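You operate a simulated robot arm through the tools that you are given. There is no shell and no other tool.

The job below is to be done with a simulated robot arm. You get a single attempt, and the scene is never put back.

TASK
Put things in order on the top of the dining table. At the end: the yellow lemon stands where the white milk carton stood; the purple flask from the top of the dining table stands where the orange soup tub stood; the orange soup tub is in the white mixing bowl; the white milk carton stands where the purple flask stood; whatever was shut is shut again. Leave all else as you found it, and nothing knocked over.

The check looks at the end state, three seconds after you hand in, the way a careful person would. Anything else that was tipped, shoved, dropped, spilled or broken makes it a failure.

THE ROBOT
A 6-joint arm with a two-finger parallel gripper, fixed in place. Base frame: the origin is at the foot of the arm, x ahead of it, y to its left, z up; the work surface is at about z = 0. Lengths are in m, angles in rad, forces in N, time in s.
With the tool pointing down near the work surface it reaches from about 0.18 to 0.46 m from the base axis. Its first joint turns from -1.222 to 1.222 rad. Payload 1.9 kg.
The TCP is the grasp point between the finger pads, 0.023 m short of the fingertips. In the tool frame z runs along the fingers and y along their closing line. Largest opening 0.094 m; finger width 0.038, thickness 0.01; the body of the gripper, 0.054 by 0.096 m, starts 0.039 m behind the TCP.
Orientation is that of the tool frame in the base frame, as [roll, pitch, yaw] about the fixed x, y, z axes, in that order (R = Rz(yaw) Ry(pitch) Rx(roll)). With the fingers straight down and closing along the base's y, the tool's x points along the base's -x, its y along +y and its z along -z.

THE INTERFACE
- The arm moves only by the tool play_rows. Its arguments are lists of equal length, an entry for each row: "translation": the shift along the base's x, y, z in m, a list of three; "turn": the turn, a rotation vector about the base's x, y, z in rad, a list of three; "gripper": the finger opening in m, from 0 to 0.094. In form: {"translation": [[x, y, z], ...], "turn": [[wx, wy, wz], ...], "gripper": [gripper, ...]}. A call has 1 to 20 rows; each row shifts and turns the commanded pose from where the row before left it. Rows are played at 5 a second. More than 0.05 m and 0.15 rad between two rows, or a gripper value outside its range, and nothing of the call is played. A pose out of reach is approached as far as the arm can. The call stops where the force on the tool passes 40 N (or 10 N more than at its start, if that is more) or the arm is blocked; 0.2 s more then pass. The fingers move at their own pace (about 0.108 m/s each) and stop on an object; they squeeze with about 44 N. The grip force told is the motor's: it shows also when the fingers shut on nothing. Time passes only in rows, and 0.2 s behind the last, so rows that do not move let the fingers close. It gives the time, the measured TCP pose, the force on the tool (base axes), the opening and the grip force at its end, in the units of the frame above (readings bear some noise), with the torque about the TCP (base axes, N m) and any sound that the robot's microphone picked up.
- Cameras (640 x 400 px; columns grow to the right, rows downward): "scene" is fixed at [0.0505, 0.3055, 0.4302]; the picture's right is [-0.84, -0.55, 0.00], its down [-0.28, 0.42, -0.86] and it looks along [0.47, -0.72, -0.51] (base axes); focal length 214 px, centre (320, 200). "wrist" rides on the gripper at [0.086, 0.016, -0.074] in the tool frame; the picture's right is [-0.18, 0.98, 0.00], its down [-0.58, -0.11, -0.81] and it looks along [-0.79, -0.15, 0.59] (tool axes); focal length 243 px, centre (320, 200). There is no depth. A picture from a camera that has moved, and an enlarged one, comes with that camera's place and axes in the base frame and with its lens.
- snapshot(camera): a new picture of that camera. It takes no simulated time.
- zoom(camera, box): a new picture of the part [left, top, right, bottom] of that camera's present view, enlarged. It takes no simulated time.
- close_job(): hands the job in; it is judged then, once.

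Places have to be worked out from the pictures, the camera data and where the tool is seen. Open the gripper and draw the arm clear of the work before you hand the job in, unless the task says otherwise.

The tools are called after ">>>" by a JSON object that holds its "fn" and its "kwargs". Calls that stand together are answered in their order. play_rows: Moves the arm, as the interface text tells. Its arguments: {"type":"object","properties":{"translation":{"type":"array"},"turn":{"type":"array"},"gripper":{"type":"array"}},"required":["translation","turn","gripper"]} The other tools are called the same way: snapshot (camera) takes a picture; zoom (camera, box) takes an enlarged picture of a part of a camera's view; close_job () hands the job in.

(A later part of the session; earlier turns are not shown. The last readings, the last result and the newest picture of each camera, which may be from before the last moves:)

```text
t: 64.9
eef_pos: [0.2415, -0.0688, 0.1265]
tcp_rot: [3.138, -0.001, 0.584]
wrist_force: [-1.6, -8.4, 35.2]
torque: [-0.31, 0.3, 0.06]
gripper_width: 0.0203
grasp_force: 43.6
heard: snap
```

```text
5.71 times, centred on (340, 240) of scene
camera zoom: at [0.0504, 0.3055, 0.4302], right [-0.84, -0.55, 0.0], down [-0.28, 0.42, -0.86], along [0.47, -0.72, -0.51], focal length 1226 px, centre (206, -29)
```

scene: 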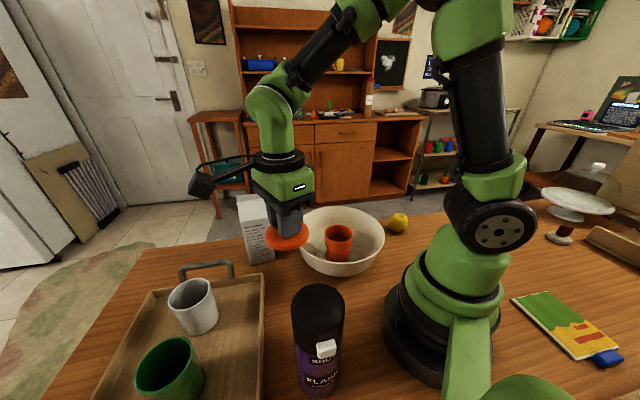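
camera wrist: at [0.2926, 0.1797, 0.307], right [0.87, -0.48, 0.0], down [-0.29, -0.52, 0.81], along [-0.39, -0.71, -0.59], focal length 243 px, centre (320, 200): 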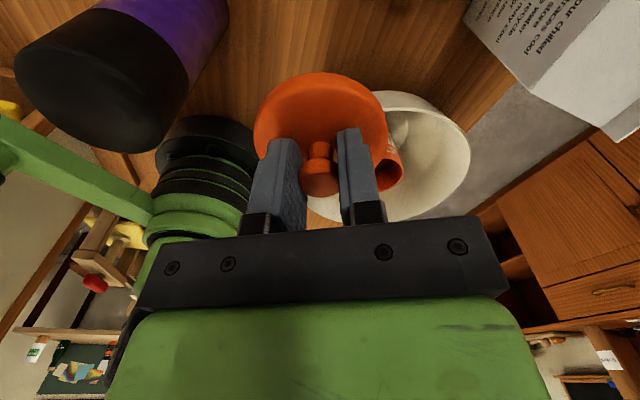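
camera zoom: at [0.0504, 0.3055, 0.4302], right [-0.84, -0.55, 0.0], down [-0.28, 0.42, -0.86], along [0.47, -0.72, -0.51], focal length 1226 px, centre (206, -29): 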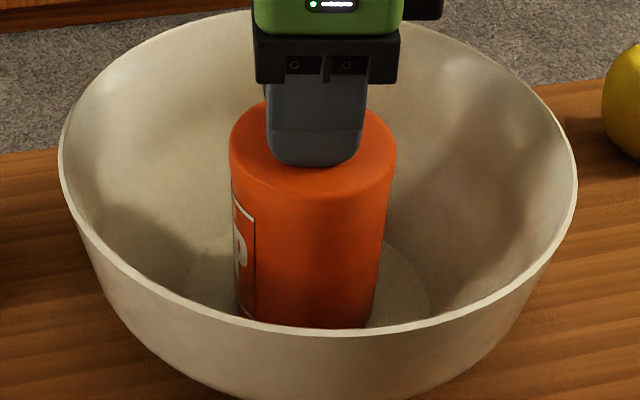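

A snap at 35 N: the lid is on. I'll open the fingers without pulling upward, then check the state.

>>> {"fn": "play_rows", "kwargs": {"translation": [[0, 0, 0], [0, 0, 0], [0, 0, 0], [0, 0, 0]], "turn": [[0, 0, 0], [0, 0, 0], [0, 0, 0], [0, 0, 0]], "gripper": [0.03, 0.05, 0.06, 0.06]}}

>>> {"fn": "zoom", "kwargs": {"camera": "scene", "box": [310, 205, 370, 275]}}

```text
t: 65.4
eef_pos: [0.2428, -0.0677, 0.1272]
tcp_rot: [3.135, -0.004, 0.584]
wrist_force: [1.5, -1.8, 5.9]
torque: [-0.06, -0.05, 0.05]
gripper_width: 0.0503
grasp_force: 0.5
stopped in row 2: the force on the tool passed its limit at 59 N (the readings are from after the stop); the commanded pose is now the measured one
```

```text
5.71 times, centred on (340, 240) of scene
camera zoom: at [0.0505, 0.3055, 0.4302], right [-0.84, -0.55, 0.0], down [-0.28, 0.42, -0.86], along [0.47, -0.72, -0.51], focal length 1226 px, centre (206, -29)
```

zoom: 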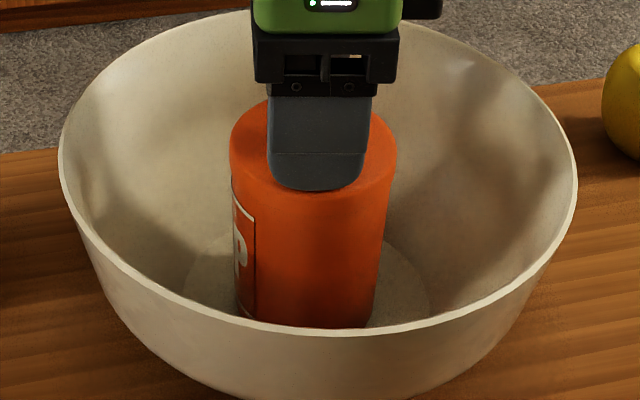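

There was a brief load as the fingers opened close to the lid; it has settled and the tub still looks upright and shut. Rising straight up now to inspect.

>>> {"fn": "play_rows", "kwargs": {"translation": [[0, 0, 0.003], [0, 0, 0.01], [0, 0, 0.03], [0, 0, 0.04], [0, 0, 0]], "turn": [[0, 0, 0], [0, 0, 0], [0, 0, 0], [0, 0, 0], [0, 0, 0]], "gripper": [0.055, 0.06, 0.06, 0.06, 0.06]}}

>>> {"fn": "zoom", "kwargs": {"camera": "scene", "box": [310, 205, 370, 275]}}

>>> {"fn": "zoom", "kwargs": {"camera": "wrist", "box": [150, 0, 490, 220]}}

>>> {"fn": "snapshot", "kwargs": {"camera": "scene"}}

```text
t: 66.6
eef_pos: [0.2421, -0.0681, 0.209]
tcp_rot: [3.138, -0.001, 0.584]
wrist_force: [-0.3, -0.1, -0.5]
torque: [0.02, -0.01, 0.01]
gripper_width: 0.0598
grasp_force: 0.0
```

```text
5.71 times, centred on (340, 240) of scene
camera zoom: at [0.0505, 0.3055, 0.4302], right [-0.84, -0.55, 0.0], down [-0.28, 0.42, -0.86], along [0.47, -0.72, -0.51], focal length 1226 px, centre (206, -29)
```

zoom: 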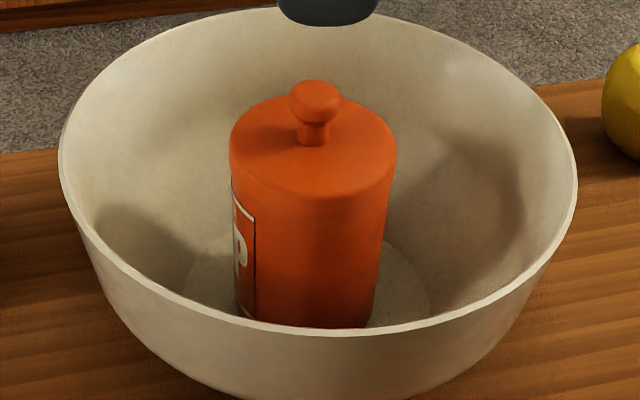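

```text
1.82 times, centred on (320, 110) of wrist
camera zoom: at [0.3235, -0.033, 0.2837], right [0.39, -0.92, 0.0], down [-0.55, -0.23, 0.8], along [-0.74, -0.31, -0.59], focal length 441 px, centre (320, 364)
```

zoom: 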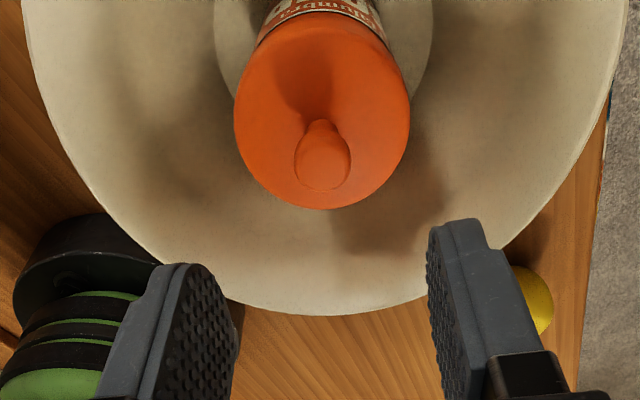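

```text
taken
```

scene: 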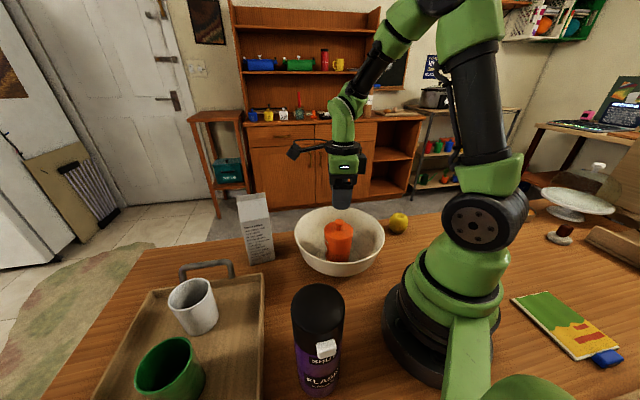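

The lid sits squarely on the tub. To be sure it is latched, I'll close the empty fingers and press lightly on the knob top, listening for any further snap.

>>> {"fn": "play_rows", "kwargs": {"translation": [[0, 0, 0], [0, 0, 0], [0, 0, -0.03], [0, 0, -0.02], [0, 0, -0.005], [0, 0, 0]], "turn": [[0, 0, 0], [0, 0, 0], [0, 0, 0], [0, 0, 0], [0, 0, 0], [0, 0, 0]], "gripper": [0.03, 0, 0, 0, 0, 0]}}

>>> {"fn": "play_rows", "kwargs": {"translation": [[0, 0, -0.001], [0, 0, -0.001], [0, 0, -0.001], [0, 0, 0]], "turn": [[0, 0, 0], [0, 0, 0], [0, 0, 0], [0, 0, 0]], "gripper": [0, 0, 0, 0]}}

>>> {"fn": "zoom", "kwargs": {"camera": "scene", "box": [310, 205, 370, 275]}}

```text
t: 68.0
eef_pos: [0.2428, -0.0689, 0.1549]
tcp_rot: [3.138, -0.002, 0.582]
wrist_force: [-0.3, 0.2, -0.5]
torque: [0.03, 0.05, -0.01]
gripper_width: 0.0
grasp_force: 42.2
```

```text
t: 69.0
eef_pos: [0.2429, -0.0683, 0.1516]
tcp_rot: [3.139, -0.002, 0.584]
wrist_force: [-0.7, 0.4, 0.6]
torque: [0.0, 0.04, 0.02]
gripper_width: 0.0
grasp_force: 42.6
```

```text
5.71 times, centred on (340, 240) of scene
camera zoom: at [0.0505, 0.3055, 0.4302], right [-0.84, -0.55, 0.0], down [-0.28, 0.42, -0.86], along [0.47, -0.72, -0.51], focal length 1226 px, centre (206, -29)
```

zoom: 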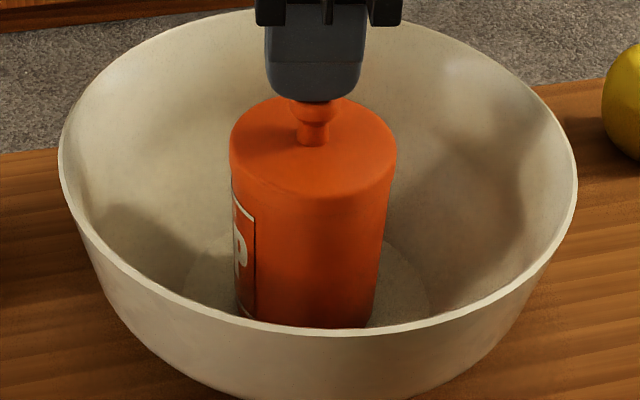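

Still no contact at z ≈ 0.152, with the tips right over the knob. Continuing in 1 mm steps.

>>> {"fn": "play_rows", "kwargs": {"translation": [[0, 0, -0.001], [0, 0, -0.001], [0, 0, 0]], "turn": [[0, 0, 0], [0, 0, 0], [0, 0, 0]], "gripper": [0, 0, 0]}}

```text
t: 69.8
eef_pos: [0.242, -0.0683, 0.1493]
tcp_rot: [3.137, -0.004, 0.584]
wrist_force: [-1.3, 0.4, 22.7]
torque: [-0.03, 0.1, 0.0]
gripper_width: 0.0
grasp_force: 42.1
```

At 23 N there is no further snap and the knob top is at its shut height, so the lid is properly latched. Now rising and going over the flask, turning so the fingers will close at right angles to its white latch.

>>> {"fn": "play_rows", "kwargs": {"translation": [[0, 0, 0.02], [0, 0, 0.045], [0, 0, 0.045], [0, 0, 0.045], [-0.0073, 0.0169, 0], [-0.0073, 0.0169, 0], [-0.0073, 0.0169, 0], [-0.0073, 0.0169, 0], [-0.0073, 0.0169, 0], [-0.0073, 0.0169, 0], [-0.0073, 0.0169, 0], [-0.0073, 0.0169, 0], [-0.0073, 0.0169, 0], [-0.0073, 0.0169, 0], [-0.0073, 0.0169, 0], [-0.0073, 0.0169, 0], [-0.0073, 0.0169, 0], [-0.0073, 0.0169, 0], [0, 0, 0], [0, 0, 0]], "turn": [[0, 0, 0], [0, 0, 0], [0, 0, 0], [0, 0, 0], [0, 0, 0.134], [0, 0, 0.134], [0, 0, 0.134], [0, 0, 0.134], [0, 0, 0.134], [0, 0, 0.134], [0, 0, 0.134], [0, 0, 0.134], [0, 0, 0.134], [0, 0, 0.134], [0, 0, 0.134], [0, 0, 0.134], [0, 0, 0.134], [0, 0, 0.134], [0, 0, 0], [0, 0, 0]], "gripper": [0, 0, 0.05, 0.094, 0.094, 0.094, 0.094, 0.094, 0.094, 0.094, 0.094, 0.094, 0.094, 0.094, 0.094, 0.094, 0.094, 0.094, 0.094, 0.094]}}

>>> {"fn": "snapshot", "kwargs": {"camera": "wrist"}}

>>> {"fn": "snapshot", "kwargs": {"camera": "scene"}}

```text
t: 74.0
eef_pos: [0.1388, 0.1696, 0.305]
tcp_rot: [3.139, -0.002, 2.46]
wrist_force: [-0.5, 0.0, -0.4]
torque: [0.0, -0.01, -0.05]
gripper_width: 0.0942
grasp_force: 0.1
```

```text
taken
camera wrist: at [0.0831, 0.2366, 0.38], right [0.76, 0.65, 0.0], down [0.38, -0.45, 0.8], along [0.52, -0.61, -0.59], focal length 243 px, centre (320, 200)
```

wrist: 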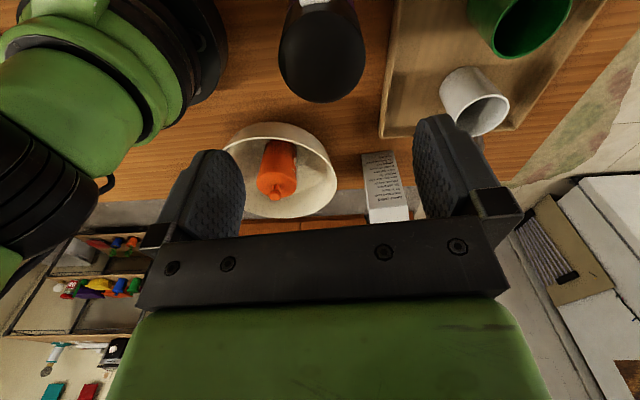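

```text
taken
```

scene: 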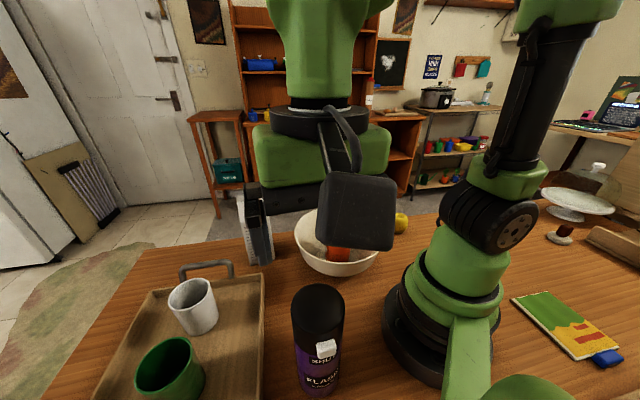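

The flask cap is laterally centred under the tool. Enlarging to place it along the other axis and see the latch.

>>> {"fn": "zoom", "kwargs": {"camera": "wrist", "box": [230, 0, 410, 115]}}

>>> {"fn": "zoom", "kwargs": {"camera": "scene", "box": [270, 275, 370, 400]}}

```text
3.48 times, centred on (320, 58) of wrist
camera zoom: at [0.0831, 0.2366, 0.38], right [0.76, 0.65, 0.0], down [0.38, -0.45, 0.8], along [0.52, -0.61, -0.59], focal length 844 px, centre (320, 696)
```

zoom: 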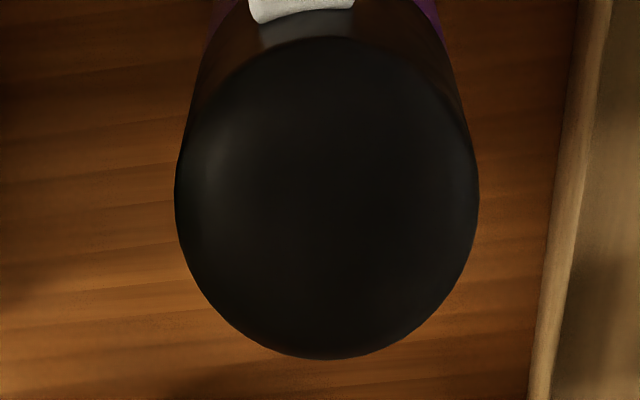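

```text
3.20 times, centred on (320, 338) of scene
camera zoom: at [0.0505, 0.3055, 0.4302], right [-0.84, -0.55, 0.0], down [-0.28, 0.42, -0.86], along [0.47, -0.72, -0.51], focal length 686 px, centre (320, -240)
```

zoom: 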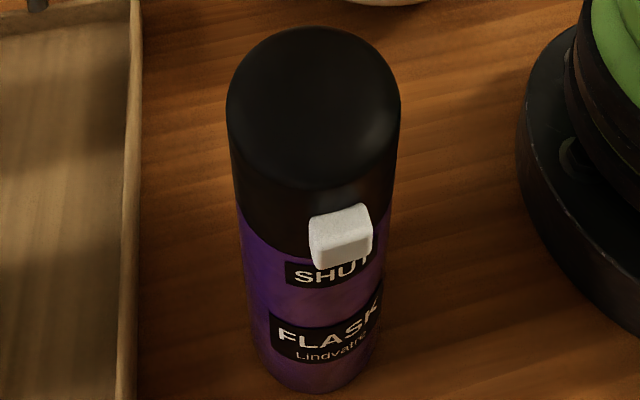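

The flask centre is about (0.1415, 0.168), top at z ≈ 0.18, with the latch facing the camera side, 90° from the fingers. I'll shift 3 mm and descend around the cap to z ≈ 0.155.

>>> {"fn": "play_rows", "kwargs": {"translation": [[0.0027, -0.0016, 0], [0, 0, -0.04], [0, 0, -0.04], [0, 0, -0.03], [0, 0, -0.02], [0, 0, -0.015], [0, 0, -0.005], [0, 0, 0]], "turn": [[0, 0, 0], [0, 0, 0], [0, 0, 0], [0, 0, 0], [0, 0, 0], [0, 0, 0], [0, 0, 0], [0, 0, 0]], "gripper": [0.094, 0.094, 0.094, 0.094, 0.094, 0.094, 0.094, 0.094]}}

>>> {"fn": "snapshot", "kwargs": {"camera": "wrist"}}

>>> {"fn": "zoom", "kwargs": {"camera": "scene", "box": [230, 220, 430, 400]}}

```text
t: 75.8
eef_pos: [0.1419, 0.1673, 0.154]
tcp_rot: [3.139, -0.001, 2.462]
wrist_force: [-0.3, 0.2, 0.4]
torque: [-0.01, 0.0, 0.02]
gripper_width: 0.0941
grasp_force: 0.1
```

```text
taken
camera wrist: at [0.0866, 0.2339, 0.229], right [0.76, 0.65, 0.0], down [0.38, -0.45, 0.8], along [0.52, -0.61, -0.59], focal length 243 px, centre (320, 200)
```

wrist: 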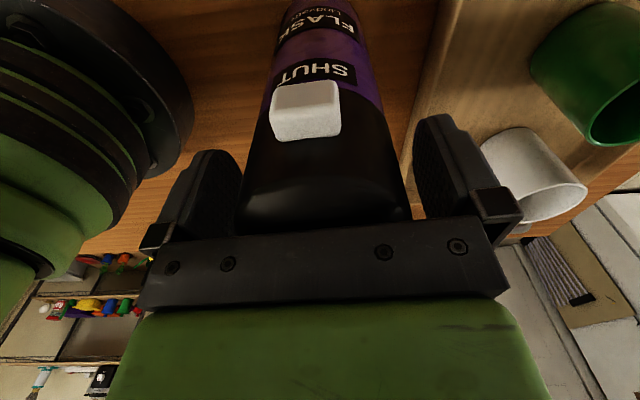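

```text
2.22 times, centred on (330, 310) of scene
camera zoom: at [0.0505, 0.3055, 0.4302], right [-0.84, -0.55, 0.0], down [-0.28, 0.42, -0.86], along [0.47, -0.72, -0.51], focal length 477 px, centre (298, -44)
```

zoom: 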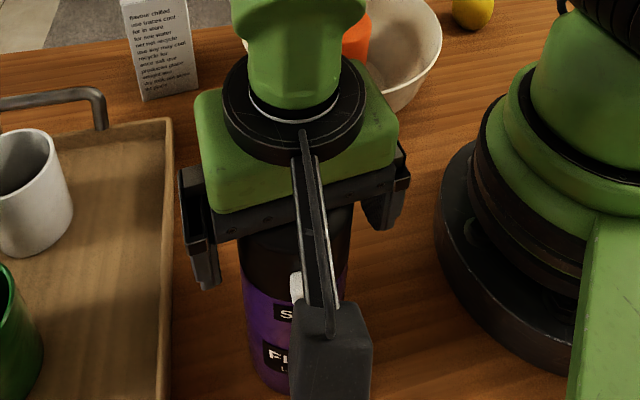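

No contact so far, the cap is between the fingers and the latch faces the camera, clear of both pads. Closing and listening.

>>> {"fn": "play_rows", "kwargs": {"translation": [[0, 0, 0], [0, 0, 0], [0, 0, 0], [0, 0, 0], [0, 0, 0]], "turn": [[0, 0, 0], [0, 0, 0], [0, 0, 0], [0, 0, 0], [0, 0, 0]], "gripper": [0.082, 0.072, 0.064, 0.06, 0.06]}}

>>> {"fn": "snapshot", "kwargs": {"camera": "wrist"}}

```text
t: 77.0
eef_pos: [0.1437, 0.1675, 0.1549]
tcp_rot: [3.139, 0.0, 2.462]
wrist_force: [1.7, 1.2, 1.3]
torque: [0.1, -0.12, -0.03]
gripper_width: 0.0671
grasp_force: 44.1
```

```text
taken
camera wrist: at [0.0867, 0.234, 0.2292], right [0.76, 0.65, 0.0], down [0.38, -0.45, 0.8], along [0.52, -0.61, -0.59], focal length 243 px, centre (320, 200)
```

wrist: 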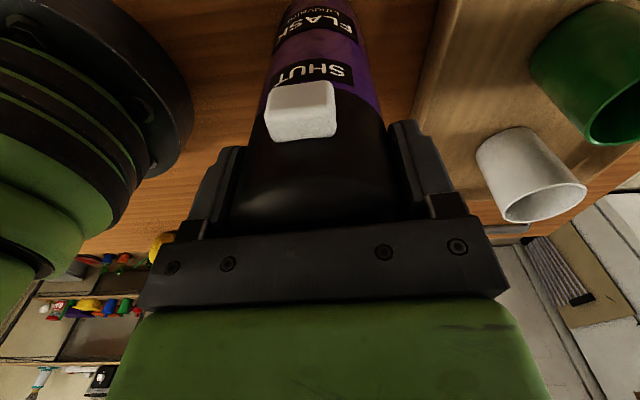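

Gripped at 0.067 with no sound and the latch untouched. Lifting a centimetre to check that cap and body rise as one.

>>> {"fn": "play_rows", "kwargs": {"translation": [[0, 0, 0.004], [0, 0, 0.006], [0, 0, 0.005], [0, 0, 0]], "turn": [[0, 0, 0], [0, 0, 0], [0, 0, 0], [0, 0, 0]], "gripper": [0.06, 0.06, 0.06, 0.06]}}

>>> {"fn": "snapshot", "kwargs": {"camera": "wrist"}}

>>> {"fn": "zoom", "kwargs": {"camera": "scene", "box": [230, 220, 430, 400]}}

```text
t: 78.0
eef_pos: [0.1422, 0.1664, 0.1688]
tcp_rot: [3.138, -0.002, 2.461]
wrist_force: [-0.4, 0.2, -3.8]
torque: [-0.02, 0.0, 0.02]
gripper_width: 0.0672
grasp_force: 44.2
```

```text
taken
camera wrist: at [0.0858, 0.2336, 0.2439], right [0.76, 0.65, 0.0], down [0.38, -0.45, 0.8], along [0.52, -0.61, -0.59], focal length 243 px, centre (320, 200)
```

wrist: 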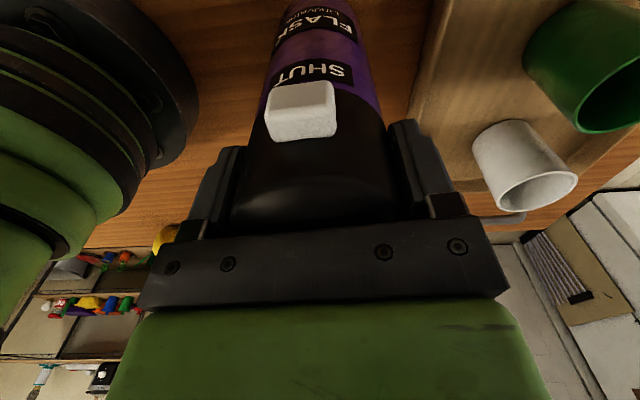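

```text
2.22 times, centred on (330, 310) of scene
camera zoom: at [0.0505, 0.3055, 0.4302], right [-0.84, -0.55, 0.0], down [-0.28, 0.42, -0.86], along [0.47, -0.72, -0.51], focal length 477 px, centre (298, -44)
```

zoom: 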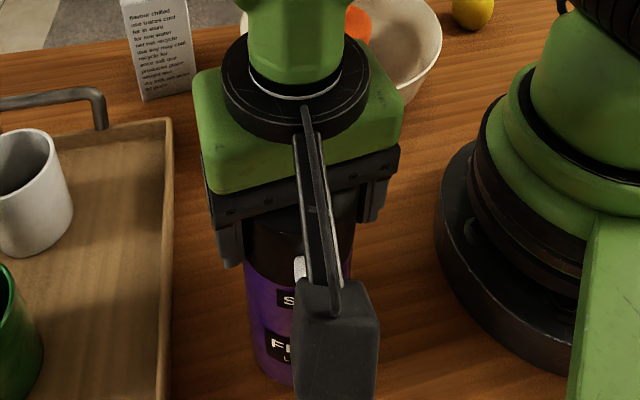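

The whole flask came up (about 4 N), still shut. Lifting it high enough to pass over the bowl and tub.

>>> {"fn": "play_rows", "kwargs": {"translation": [[0, 0, 0.015], [0, 0, 0.03], [0, 0, 0.03], [0, 0, 0.03], [0, 0, 0.03], [0, 0, 0.015], [0, 0, 0]], "turn": [[0, 0, 0], [0, 0, 0], [0, 0, 0], [0, 0, 0], [0, 0, 0], [0, 0, 0], [0, 0, 0]], "gripper": [0.06, 0.06, 0.06, 0.06, 0.06, 0.06, 0.06]}}

>>> {"fn": "snapshot", "kwargs": {"camera": "scene"}}

```text
t: 79.6
eef_pos: [0.1431, 0.1663, 0.3198]
tcp_rot: [3.138, -0.002, 2.461]
wrist_force: [0.1, 0.5, -3.5]
torque: [-0.01, 0.01, -0.02]
gripper_width: 0.0674
grasp_force: 44.3
```

```text
taken
```

scene: 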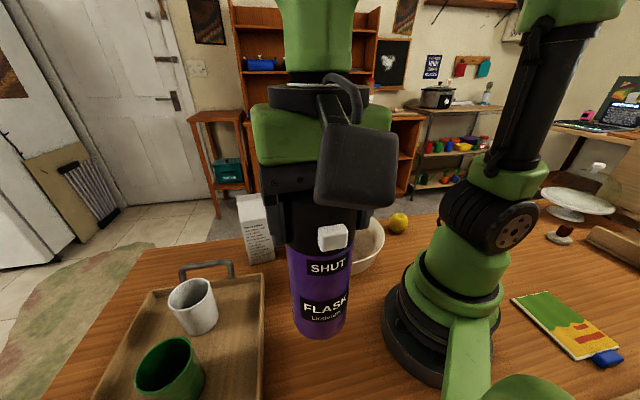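

The flask hangs upright and shut, its base at about z = 0.165. Carrying it on an arc around the robot to the tub's former place at (0.085, -0.168).

>>> {"fn": "play_rows", "kwargs": {"translation": [[0.019, -0.0213, 0], [0.016, -0.0235, 0], [0.0125, -0.025, 0], [0.0091, -0.0263, 0], [0.0056, -0.027, 0], [0.0018, -0.0272, 0], [-0.0017, -0.0269, 0], [-0.0051, -0.0262, 0], [-0.0084, -0.0251, 0], [-0.0116, -0.0235, 0], [-0.0145, -0.0215, 0], [-0.0168, -0.0193, 0], [-0.0191, -0.0167, 0], [-0.0209, -0.0138, 0], [-0.0223, -0.011, 0], [0, 0, 0], [0, 0, 0]], "turn": [[0, 0, -0.131], [0, 0, -0.131], [0, 0, -0.131], [0, 0, -0.131], [0, 0, -0.131], [0, 0, -0.131], [0, 0, -0.131], [0, 0, -0.131], [0, 0, -0.131], [0, 0, -0.131], [0, 0, -0.131], [0, 0, -0.131], [0, 0, -0.131], [0, 0, -0.131], [0, 0, -0.131], [0, 0, 0], [0, 0, 0]], "gripper": [0.06, 0.06, 0.06, 0.06, 0.06, 0.06, 0.06, 0.06, 0.06, 0.06, 0.06, 0.06, 0.06, 0.06, 0.06, 0.06, 0.06]}}

>>> {"fn": "snapshot", "kwargs": {"camera": "scene"}}

>>> {"fn": "snapshot", "kwargs": {"camera": "wrist"}}

```text
t: 83.2
eef_pos: [0.0836, -0.167, 0.3201]
tcp_rot: [3.137, -0.001, 0.496]
wrist_force: [-0.5, -0.5, -3.4]
torque: [-0.03, 0.02, -0.04]
gripper_width: 0.0675
grasp_force: 44.3
```

```text
taken
```

scene: 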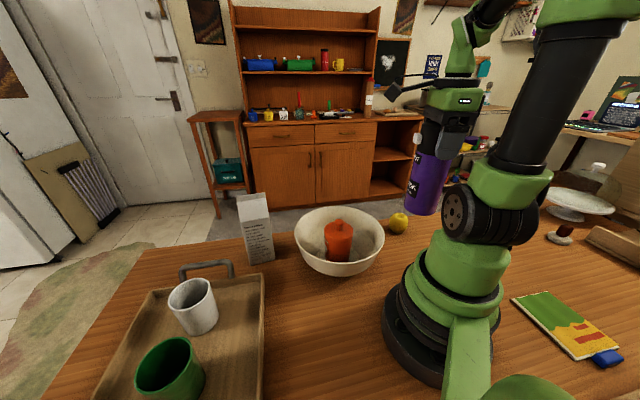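

```text
taken
camera wrist: at [0.1696, -0.1397, 0.3943], right [0.3, -0.95, 0.0], down [-0.57, -0.18, 0.8], along [-0.77, -0.25, -0.59], focal length 243 px, centre (320, 200)
```

wrist: 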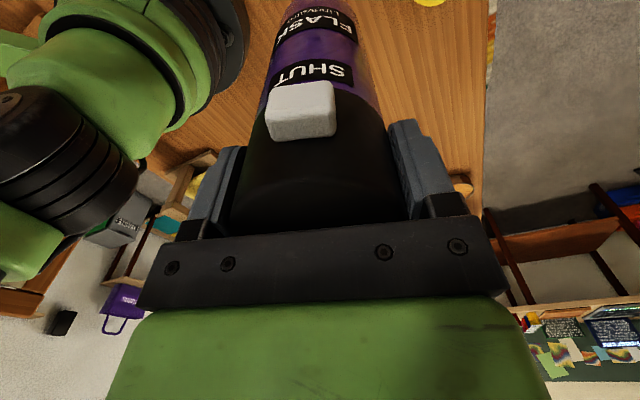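

The flask is over the vacated spot, upright. Lowering it toward the table, with a tiny tilt trim.

>>> {"fn": "play_rows", "kwargs": {"translation": [[0.001, 0, -0.01], [0, 0, -0.025], [0, 0, -0.03], [0, 0, -0.03], [0, 0, -0.03], [0, 0, -0.018], [0, 0, -0.01], [0, 0, -0.005], [0, 0, -0.002], [0, 0, 0]], "turn": [[0.0031, 0.0017, 0], [0, 0, 0], [0, 0, 0], [0, 0, 0], [0, 0, 0], [0, 0, 0], [0, 0, 0], [0, 0, 0], [0, 0, 0], [0, 0, 0]], "gripper": [0.06, 0.06, 0.06, 0.06, 0.06, 0.06, 0.06, 0.06, 0.06, 0.06]}}

>>> {"fn": "zoom", "kwargs": {"camera": "scene", "box": [360, 150, 480, 285]}}

>>> {"fn": "snapshot", "kwargs": {"camera": "wrist"}}

```text
t: 85.4
eef_pos: [0.0875, -0.1673, 0.1603]
tcp_rot: [3.14, 0.0, 0.494]
wrist_force: [-0.1, 0.0, -4.1]
torque: [-0.03, 0.02, -0.08]
gripper_width: 0.0675
grasp_force: 44.1
```

```text
2.96 times, centred on (420, 218) of scene
camera zoom: at [0.0505, 0.3055, 0.4302], right [-0.84, -0.55, 0.0], down [-0.28, 0.42, -0.86], along [0.47, -0.72, -0.51], focal length 636 px, centre (24, 148)
```

zoom: 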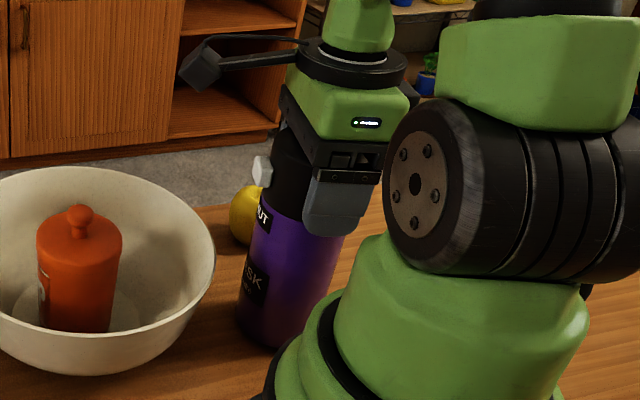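

```text
taken
camera wrist: at [0.1717, -0.1404, 0.2341], right [0.3, -0.95, 0.0], down [-0.56, -0.18, 0.81], along [-0.77, -0.24, -0.59], focal length 243 px, centre (320, 200)
```

wrist: 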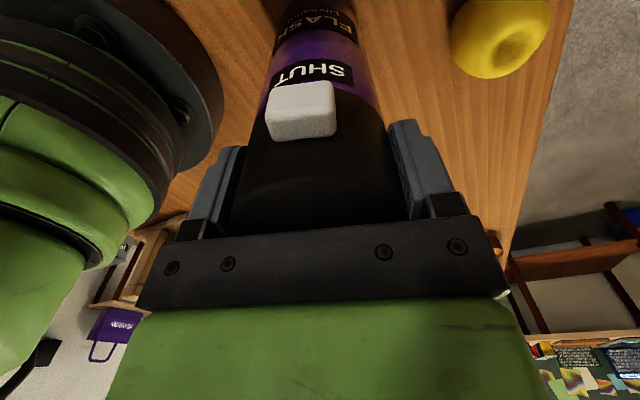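

About 4 mm to go, with space all round. Lowering in 1 mm steps until it carries its own weight.

>>> {"fn": "play_rows", "kwargs": {"translation": [[0, 0, -0.0015], [0, 0, -0.001], [0, 0, -0.001], [0, 0, -0.001], [0, 0, 0]], "turn": [[0, 0, 0], [0, 0, 0], [0, 0, 0], [0, 0, 0], [0, 0, 0]], "gripper": [0.06, 0.06, 0.06, 0.06, 0.06]}}

```text
t: 86.6
eef_pos: [0.0861, -0.1671, 0.1545]
tcp_rot: [3.141, -0.003, 0.494]
wrist_force: [1.2, 5.0, 10.9]
torque: [0.39, -0.43, 0.1]
gripper_width: 0.0672
grasp_force: 43.9
```

The load flipped to +11 N, so the flask is standing. Easing off half a millimetre, then opening and rising.

>>> {"fn": "play_rows", "kwargs": {"translation": [[0, 0, 0.0006], [0, 0, 0], [0, 0, 0], [0, 0, 0], [0, 0, 0], [0, 0, 0.01], [0, 0, 0.03], [0, 0, 0.04], [0, 0, 0.04], [0, 0, 0.02], [0, 0, 0]], "turn": [[0, 0, 0], [0, 0, 0], [0, 0, 0], [0, 0, 0], [0, 0, 0], [0, 0, 0], [0, 0, 0], [0, 0, 0], [0, 0, 0], [0, 0, 0], [0, 0, 0]], "gripper": [0.06, 0.07, 0.08, 0.09, 0.094, 0.094, 0.094, 0.094, 0.094, 0.094, 0.094]}}

>>> {"fn": "zoom", "kwargs": {"camera": "scene", "box": [360, 150, 480, 285]}}

>>> {"fn": "snapshot", "kwargs": {"camera": "wrist"}}

```text
t: 89.0
eef_pos: [0.0869, -0.1679, 0.2947]
tcp_rot: [3.141, 0.0, 0.493]
wrist_force: [-1.2, 0.0, -0.1]
torque: [-0.02, 0.03, -0.02]
gripper_width: 0.0938
grasp_force: 0.1
```

```text
2.96 times, centred on (420, 218) of scene
camera zoom: at [0.0505, 0.3055, 0.4302], right [-0.84, -0.55, 0.0], down [-0.28, 0.42, -0.86], along [0.47, -0.72, -0.51], focal length 636 px, centre (24, 148)
```

zoom: 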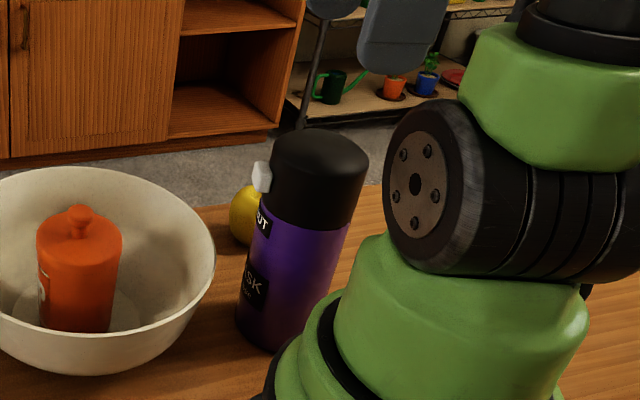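

```text
taken
camera wrist: at [0.1723, -0.1408, 0.3695], right [0.3, -0.95, 0.0], down [-0.56, -0.18, 0.81], along [-0.77, -0.24, -0.59], focal length 243 px, centre (320, 200)
```

wrist: 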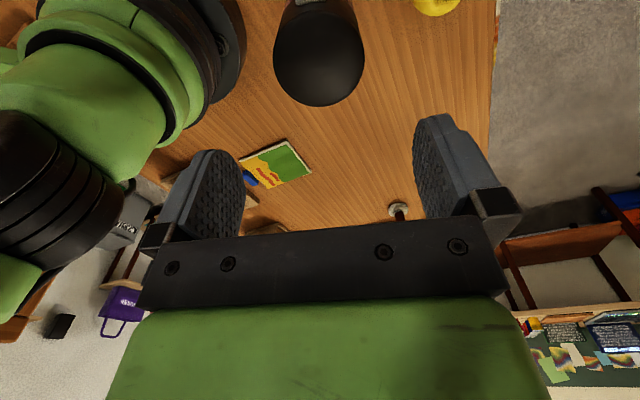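

The flask stands upright in place with its latch unmoved. I'll compare its footprint with the tub's earlier one using the same enlarged box.

>>> {"fn": "zoom", "kwargs": {"camera": "scene", "box": [370, 205, 450, 275]}}

>>> {"fn": "zoom", "kwargs": {"camera": "wrist", "box": [230, 0, 410, 115]}}

```text
5.71 times, centred on (410, 240) of scene
camera zoom: at [0.0505, 0.3055, 0.4302], right [-0.84, -0.55, 0.0], down [-0.28, 0.42, -0.86], along [0.47, -0.72, -0.51], focal length 1226 px, centre (-194, -29)
```

zoom: 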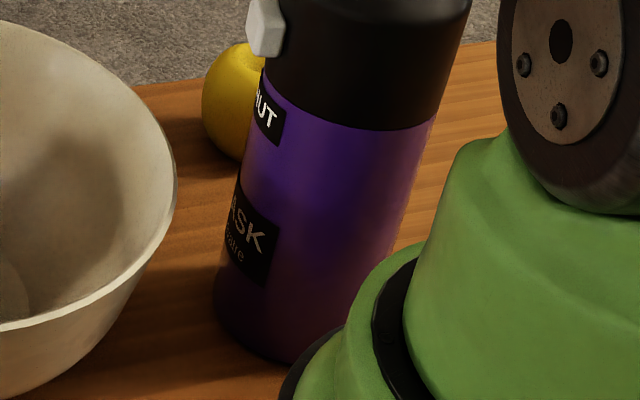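

```text
3.48 times, centred on (320, 58) of wrist
camera zoom: at [0.1723, -0.1408, 0.3695], right [0.3, -0.95, 0.0], down [-0.56, -0.18, 0.81], along [-0.77, -0.24, -0.59], focal length 844 px, centre (320, 696)
```

zoom: 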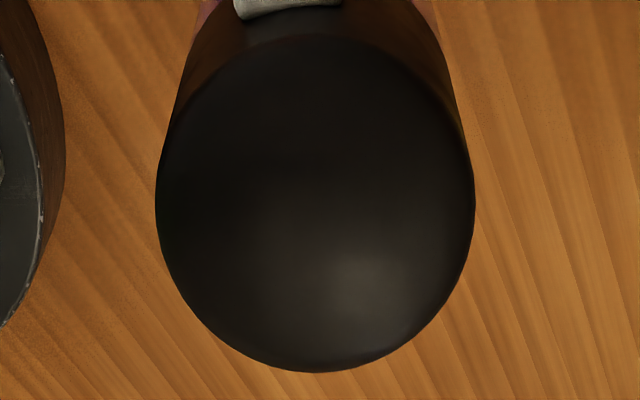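

Allowing for the tub's tapered base, the flask stands within about 5 mm of where the tub stood. Next the carton: I'll travel high to above it with the closing line along its roof ridge (yaw ≈ 2.42).

>>> {"fn": "play_rows", "kwargs": {"translation": [[0.0233, 0.0154, 0], [0.0233, 0.0154, 0], [0.0233, 0.0154, 0], [0.0233, 0.0154, 0], [0.0233, 0.0154, 0], [0.0233, 0.0154, 0], [0.0233, 0.0154, 0], [0.0214, 0.0129, -0.002], [0.0214, 0.0129, -0.002], [0.0214, 0.0129, -0.002], [0.0214, 0.0129, -0.002], [0.0214, 0.0129, -0.002], [0.0214, 0.0129, -0.002], [0.0214, 0.0129, -0.002], [0, 0, 0], [0, 0, 0]], "turn": [[0, 0, 0.1375], [0, 0, 0.1375], [0, 0, 0.1375], [0, 0, 0.1375], [0, 0, 0.1375], [0, 0, 0.1375], [0, 0, 0.1375], [0, 0, 0.1375], [0, 0, 0.1375], [0, 0, 0.1375], [0, 0, 0.1375], [0, 0, 0.1375], [0, 0, 0.1375], [0, 0, 0.1375], [0, 0, 0], [0, 0, 0]], "gripper": [0.094, 0.094, 0.094, 0.094, 0.094, 0.094, 0.094, 0.094, 0.094, 0.094, 0.094, 0.094, 0.094, 0.094, 0.094, 0.094]}}

>>> {"fn": "snapshot", "kwargs": {"camera": "wrist"}}

>>> {"fn": "snapshot", "kwargs": {"camera": "scene"}}

```text
t: 92.4
eef_pos: [0.3998, 0.0297, 0.2806]
tcp_rot: [3.142, -0.003, 2.423]
wrist_force: [0.5, -0.5, 1.3]
torque: [0.01, 0.0, 0.02]
gripper_width: 0.0941
grasp_force: 0.0
```

```text
taken
camera wrist: at [0.3458, 0.0994, 0.3552], right [0.79, 0.62, 0.0], down [0.37, -0.47, 0.81], along [0.5, -0.63, -0.59], focal length 243 px, centre (320, 200)
```

wrist: 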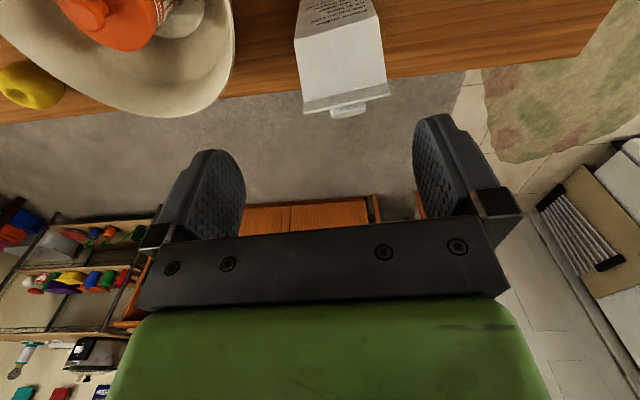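

```text
taken
```

scene: 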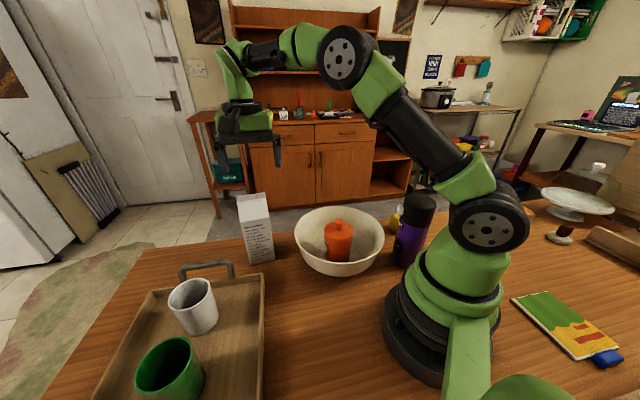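

The carton's roof is in view with its ridge lying across the picture, and there is something like a spout on the far roof slope. Enlarging.

>>> {"fn": "zoom", "kwargs": {"camera": "wrist", "box": [250, 0, 430, 125]}}

>>> {"fn": "zoom", "kwargs": {"camera": "scene", "box": [220, 180, 300, 275]}}

```text
3.20 times, centred on (340, 62) of wrist
camera zoom: at [0.3458, 0.0994, 0.3552], right [0.79, 0.62, 0.0], down [0.37, -0.47, 0.81], along [0.5, -0.63, -0.59], focal length 776 px, centre (256, 640)
```

zoom: 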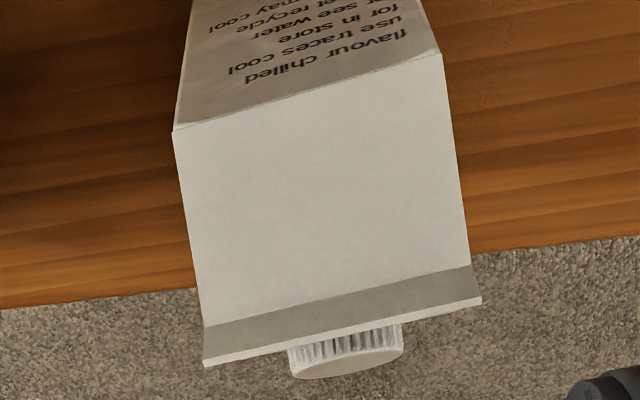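

```text
4.21 times, centred on (260, 228) of scene
camera zoom: at [0.0505, 0.3055, 0.4302], right [-0.84, -0.55, 0.0], down [-0.28, 0.42, -0.86], along [0.47, -0.72, -0.51], focal length 903 px, centre (573, 84)
```

zoom: 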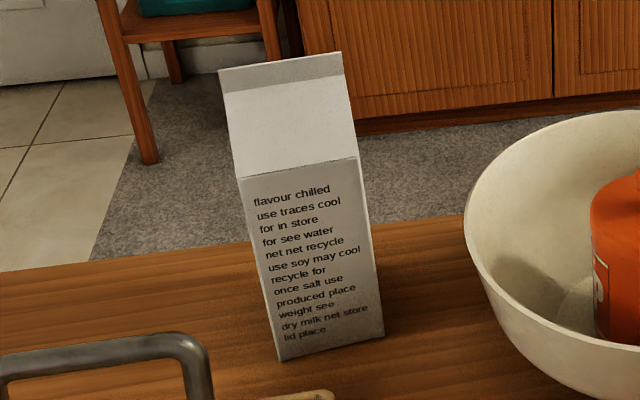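

The carton centre is near (0.426, 0.028) with its ridge at about 52°, and a screw cap on the far roof slope that the pads will not touch. Shifting over the centre and trimming the yaw to 2.48, then checking lower.

>>> {"fn": "play_rows", "kwargs": {"translation": [[0.013, -0.0008, 0], [0.013, -0.0008, 0], [0, 0, -0.02], [0, 0, -0.02], [0, 0, 0], [0, 0, 0]], "turn": [[0, 0, 0.03], [0, 0, 0.03], [0, 0, 0], [0, 0, 0], [0, 0, 0], [0, 0, 0]], "gripper": [0.094, 0.094, 0.094, 0.094, 0.094, 0.094]}}

>>> {"fn": "snapshot", "kwargs": {"camera": "wrist"}}

>>> {"fn": "zoom", "kwargs": {"camera": "wrist", "box": [220, 0, 420, 125]}}

>>> {"fn": "zoom", "kwargs": {"camera": "scene", "box": [200, 130, 320, 275]}}

```text
t: 93.8
eef_pos: [0.425, 0.0281, 0.2397]
tcp_rot: [3.141, -0.002, 2.48]
wrist_force: [0.1, 0.4, 0.4]
torque: [0.01, 0.02, 0.03]
gripper_width: 0.0942
grasp_force: 0.3
```

```text
taken
camera wrist: at [0.3684, 0.0943, 0.3154], right [0.75, 0.66, 0.0], down [0.39, -0.44, 0.81], along [0.53, -0.6, -0.59], focal length 243 px, centre (320, 200)
```

wrist: 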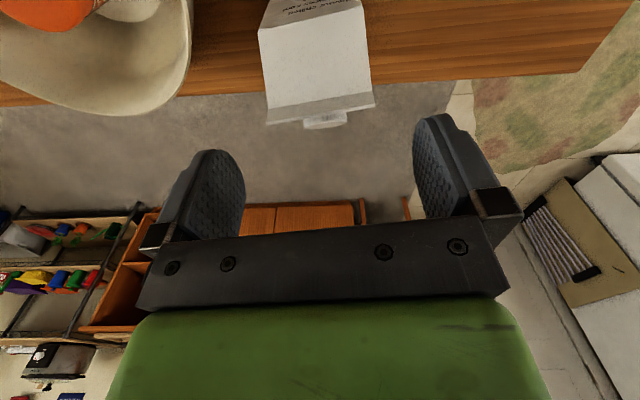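

```text
3.20 times, centred on (320, 62) of wrist
camera zoom: at [0.3684, 0.0943, 0.3154], right [0.75, 0.66, 0.0], down [0.39, -0.44, 0.81], along [0.53, -0.6, -0.59], focal length 776 px, centre (320, 640)
```

zoom: 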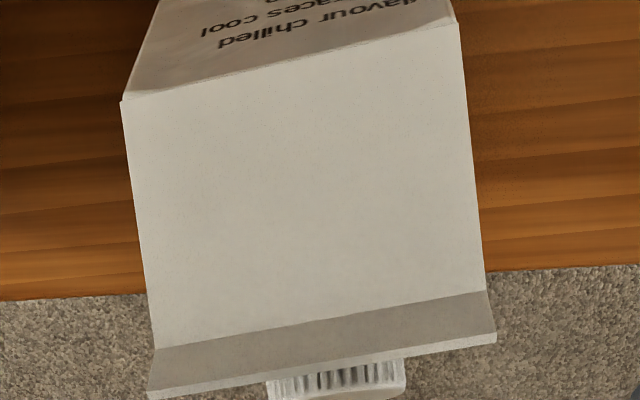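

```text
2.76 times, centred on (260, 202) of scene
camera zoom: at [0.0505, 0.3055, 0.4302], right [-0.84, -0.55, 0.0], down [-0.28, 0.42, -0.86], along [0.47, -0.72, -0.51], focal length 592 px, centre (486, 193)
```

zoom: 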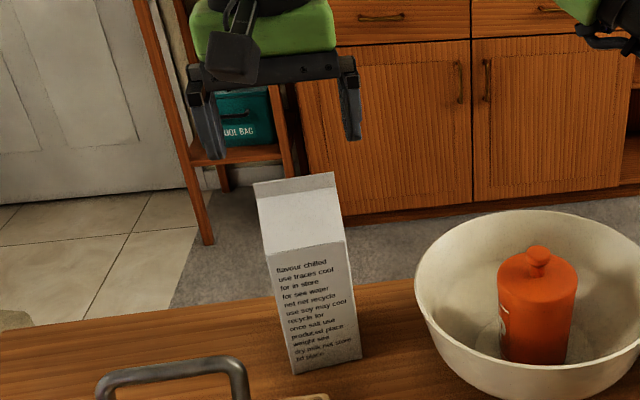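

The ridge is centred between the fingers to within a millimetre and the angle matches. Lowering to z ≈ 0.155 so the pads flank the two gable ends with the palm 7 mm above the ridge.

>>> {"fn": "play_rows", "kwargs": {"translation": [[0, 0, -0.025], [0, 0, -0.025], [0, 0, -0.02], [0, 0, -0.01], [0, 0, -0.004], [0, 0, 0]], "turn": [[0, 0, 0], [0, 0, 0], [0, 0, 0], [0, 0, 0], [0, 0, 0], [0, 0, 0]], "gripper": [0.094, 0.094, 0.094, 0.094, 0.094, 0.094]}}

>>> {"fn": "snapshot", "kwargs": {"camera": "wrist"}}

>>> {"fn": "zoom", "kwargs": {"camera": "scene", "box": [200, 130, 320, 275]}}

```text
t: 95.2
eef_pos: [0.4274, 0.0291, 0.1573]
tcp_rot: [3.141, 0.0, 2.478]
wrist_force: [0.1, -0.1, 0.5]
torque: [0.0, -0.01, 0.01]
gripper_width: 0.0939
grasp_force: 0.1
```

```text
taken
camera wrist: at [0.3683, 0.0956, 0.2326], right [0.75, 0.66, 0.0], down [0.39, -0.44, 0.81], along [0.53, -0.6, -0.59], focal length 243 px, centre (320, 200)
```

wrist: 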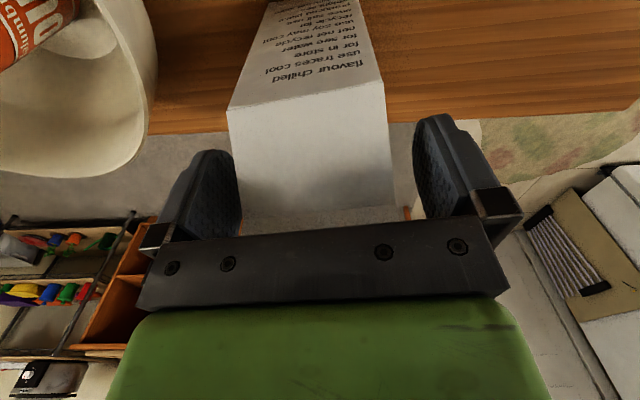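

```text
2.76 times, centred on (260, 202) of scene
camera zoom: at [0.0505, 0.3055, 0.4302], right [-0.84, -0.55, 0.0], down [-0.28, 0.42, -0.86], along [0.47, -0.72, -0.51], focal length 592 px, centre (486, 193)
```

zoom: 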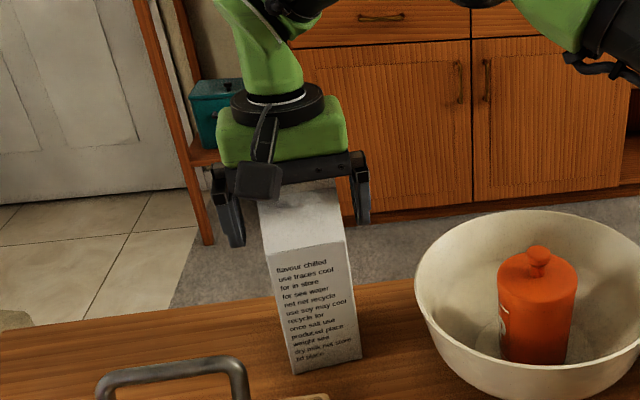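

The pads flank the gable ends with the palm clear. Closing and listening.

>>> {"fn": "play_rows", "kwargs": {"translation": [[0, 0, 0], [0, 0, 0], [0, 0, 0], [0, 0, 0], [0, 0, 0]], "turn": [[0, 0, 0], [0, 0, 0], [0, 0, 0], [0, 0, 0], [0, 0, 0]], "gripper": [0.082, 0.074, 0.066, 0.06, 0.058]}}

>>> {"fn": "snapshot", "kwargs": {"camera": "wrist"}}

```text
t: 96.4
eef_pos: [0.425, 0.0299, 0.1571]
tcp_rot: [3.141, -0.001, 2.479]
wrist_force: [-1.6, -1.7, 3.0]
torque: [-0.07, 0.05, 0.0]
gripper_width: 0.0678
grasp_force: 43.6
```

```text
taken
camera wrist: at [0.3683, 0.0955, 0.2328], right [0.75, 0.66, 0.0], down [0.39, -0.44, 0.81], along [0.53, -0.6, -0.59], focal length 243 px, centre (320, 200)
```

wrist: 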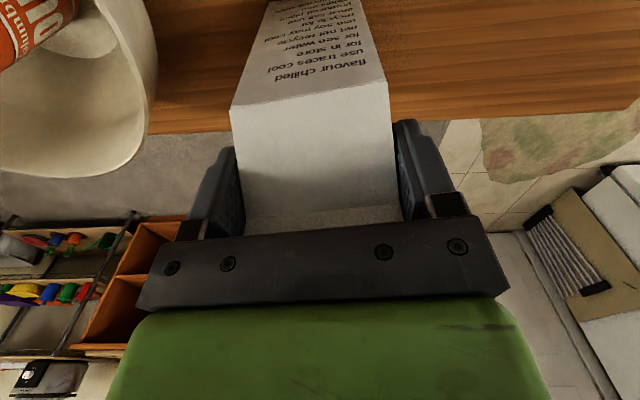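

Gripped at 0.068 with no sound. Lifting a little to check the hold.

>>> {"fn": "play_rows", "kwargs": {"translation": [[0, 0, 0.004], [0, 0, 0.008], [0, 0, 0.008], [0, 0, 0]], "turn": [[0, 0, 0], [0, 0, 0], [0, 0, 0], [0, 0, 0]], "gripper": [0.058, 0.058, 0.058, 0.058]}}

>>> {"fn": "zoom", "kwargs": {"camera": "scene", "box": [200, 130, 320, 275]}}

>>> {"fn": "snapshot", "kwargs": {"camera": "wrist"}}

```text
t: 97.4
eef_pos: [0.4257, 0.0298, 0.1782]
tcp_rot: [-3.141, -0.001, 2.481]
wrist_force: [0.7, 0.4, -6.6]
torque: [0.01, -0.01, 0.02]
gripper_width: 0.0675
grasp_force: 44.3
```

```text
2.76 times, centred on (260, 202) of scene
camera zoom: at [0.0505, 0.3055, 0.4302], right [-0.84, -0.55, 0.0], down [-0.28, 0.42, -0.86], along [0.47, -0.72, -0.51], focal length 592 px, centre (486, 193)
```

zoom: 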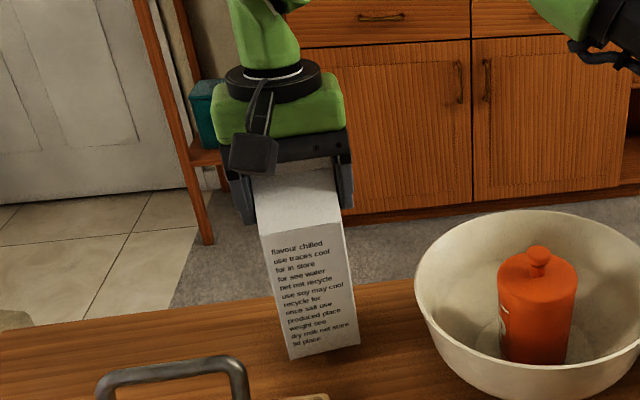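

```text
taken
camera wrist: at [0.3677, 0.0953, 0.2523], right [0.75, 0.66, 0.0], down [0.39, -0.44, 0.81], along [0.53, -0.6, -0.59], focal length 243 px, centre (320, 200)
```

wrist: 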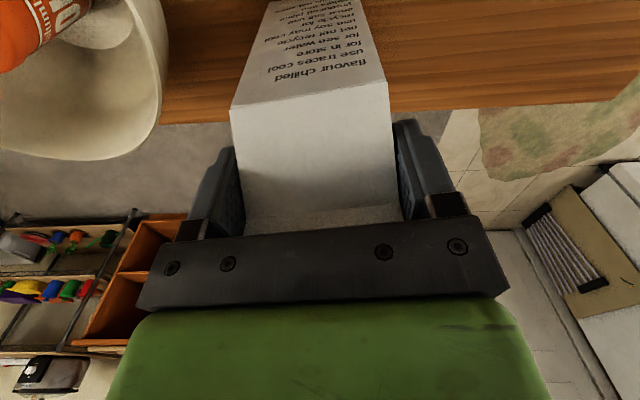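

The carton hangs straight, about 6.6 N. Raising it to clear everything and carrying it toward the flask's former place at (0.1415, 0.168).

>>> {"fn": "play_rows", "kwargs": {"translation": [[0, 0, 0.02], [0, 0, 0.03], [0, 0, 0.03], [-0.012, 0.0058, 0], [-0.02, 0.0097, 0], [-0.025, 0.0121, 0], [-0.025, 0.0121, 0], [-0.025, 0.0121, 0], [-0.025, 0.0121, 0], [-0.025, 0.0121, 0], [-0.025, 0.0121, 0], [-0.025, 0.0121, 0], [-0.025, 0.0121, 0], [-0.025, 0.0121, 0], [-0.018, 0.0087, 0], [-0.0097, 0.0049, 0], [0, 0, 0], [0, 0, 0]], "turn": [[0, 0, 0], [0, 0, 0], [0, 0, 0], [0, 0, 0], [0, 0, 0], [0, 0, 0], [0, 0, 0], [0, 0, 0], [0, 0, 0], [0, 0, 0], [0, 0, 0], [0, 0, 0], [0, 0, 0], [0, 0, 0], [0, 0, 0], [0, 0, 0], [0, 0, 0], [0, 0, 0]], "gripper": [0.058, 0.058, 0.058, 0.058, 0.058, 0.058, 0.058, 0.058, 0.058, 0.058, 0.058, 0.058, 0.058, 0.058, 0.058, 0.058, 0.058, 0.058]}}

>>> {"fn": "snapshot", "kwargs": {"camera": "scene"}}

>>> {"fn": "snapshot", "kwargs": {"camera": "wrist"}}

```text
t: 101.2
eef_pos: [0.1421, 0.1675, 0.2573]
tcp_rot: [3.141, -0.001, 2.478]
wrist_force: [0.6, -0.1, -5.7]
torque: [0.0, -0.04, -0.02]
gripper_width: 0.0675
grasp_force: 44.1
```

```text
taken
```

scene: 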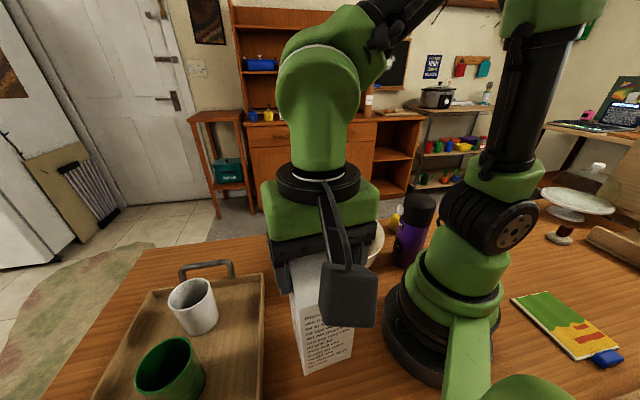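

```text
taken
camera wrist: at [0.0838, 0.2339, 0.3318], right [0.75, 0.66, 0.0], down [0.39, -0.44, 0.81], along [0.53, -0.6, -0.59], focal length 243 px, centre (320, 200)
```

wrist: 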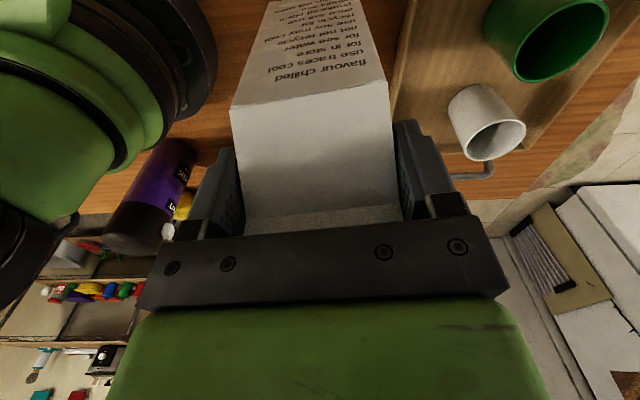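

The carton is over the flask's old place, upright and clear of the tray. Lowering to a few millimetres above the table.

>>> {"fn": "play_rows", "kwargs": {"translation": [[-0.0005, 0.0005, -0.015], [0, 0, -0.025], [0, 0, -0.025], [0, 0, -0.016], [0, 0, -0.008], [0, 0, -0.004], [0, 0, 0]], "turn": [[0, 0, 0], [0, 0, 0], [0, 0, 0], [0, 0, 0], [0, 0, 0], [0, 0, 0], [0, 0, 0]], "gripper": [0.058, 0.058, 0.058, 0.058, 0.058, 0.058, 0.058]}}

>>> {"fn": "play_rows", "kwargs": {"translation": [[0, 0, -0.0015], [0, 0, -0.001], [0, 0, -0.001], [0, 0, 0]], "turn": [[0, 0, 0], [0, 0, 0], [0, 0, 0], [0, 0, 0]], "gripper": [0.058, 0.058, 0.058, 0.058]}}

```text
t: 102.8
eef_pos: [0.1401, 0.1683, 0.165]
tcp_rot: [-3.141, -0.003, 2.481]
wrist_force: [0.1, -0.6, -6.3]
torque: [-0.01, -0.02, 0.02]
gripper_width: 0.0675
grasp_force: 44.4
```

```text
t: 103.8
eef_pos: [0.1394, 0.1673, 0.1594]
tcp_rot: [3.14, -0.001, 2.479]
wrist_force: [-0.2, 0.9, -5.6]
torque: [-0.01, -0.02, 0.0]
gripper_width: 0.0675
grasp_force: 43.5
```

The full weight (about 6 N) is still on the arm at z ≈ 0.159, so it hasn't touched yet. Continuing in 1 mm steps.

>>> {"fn": "play_rows", "kwargs": {"translation": [[0, 0, -0.001], [0, 0, -0.001], [0, 0, 0]], "turn": [[0, 0, 0], [0, 0, 0], [0, 0, 0]], "gripper": [0.058, 0.058, 0.058]}}

```text
t: 104.6
eef_pos: [0.14, 0.1681, 0.1583]
tcp_rot: [3.141, -0.002, 2.478]
wrist_force: [-0.4, 1.2, -5.9]
torque: [0.0, -0.01, 0.0]
gripper_width: 0.0674
grasp_force: 43.7
```

>>> {"fn": "play_rows", "kwargs": {"translation": [[0, 0, -0.001], [0, 0, -0.001], [0, 0, 0]], "turn": [[0, 0, 0], [0, 0, 0], [0, 0, 0]], "gripper": [0.058, 0.058, 0.058]}}

```text
t: 105.1
eef_pos: [0.1401, 0.1686, 0.1572]
tcp_rot: [3.141, -0.001, 2.48]
wrist_force: [-2.0, -0.7, 5.3]
torque: [-0.06, -0.15, -0.04]
gripper_width: 0.0672
grasp_force: 44.5
stopped in row 2: the force on the tool passed its limit at 44 N (the readings are from after the stop); the commanded pose is now the measured one
```

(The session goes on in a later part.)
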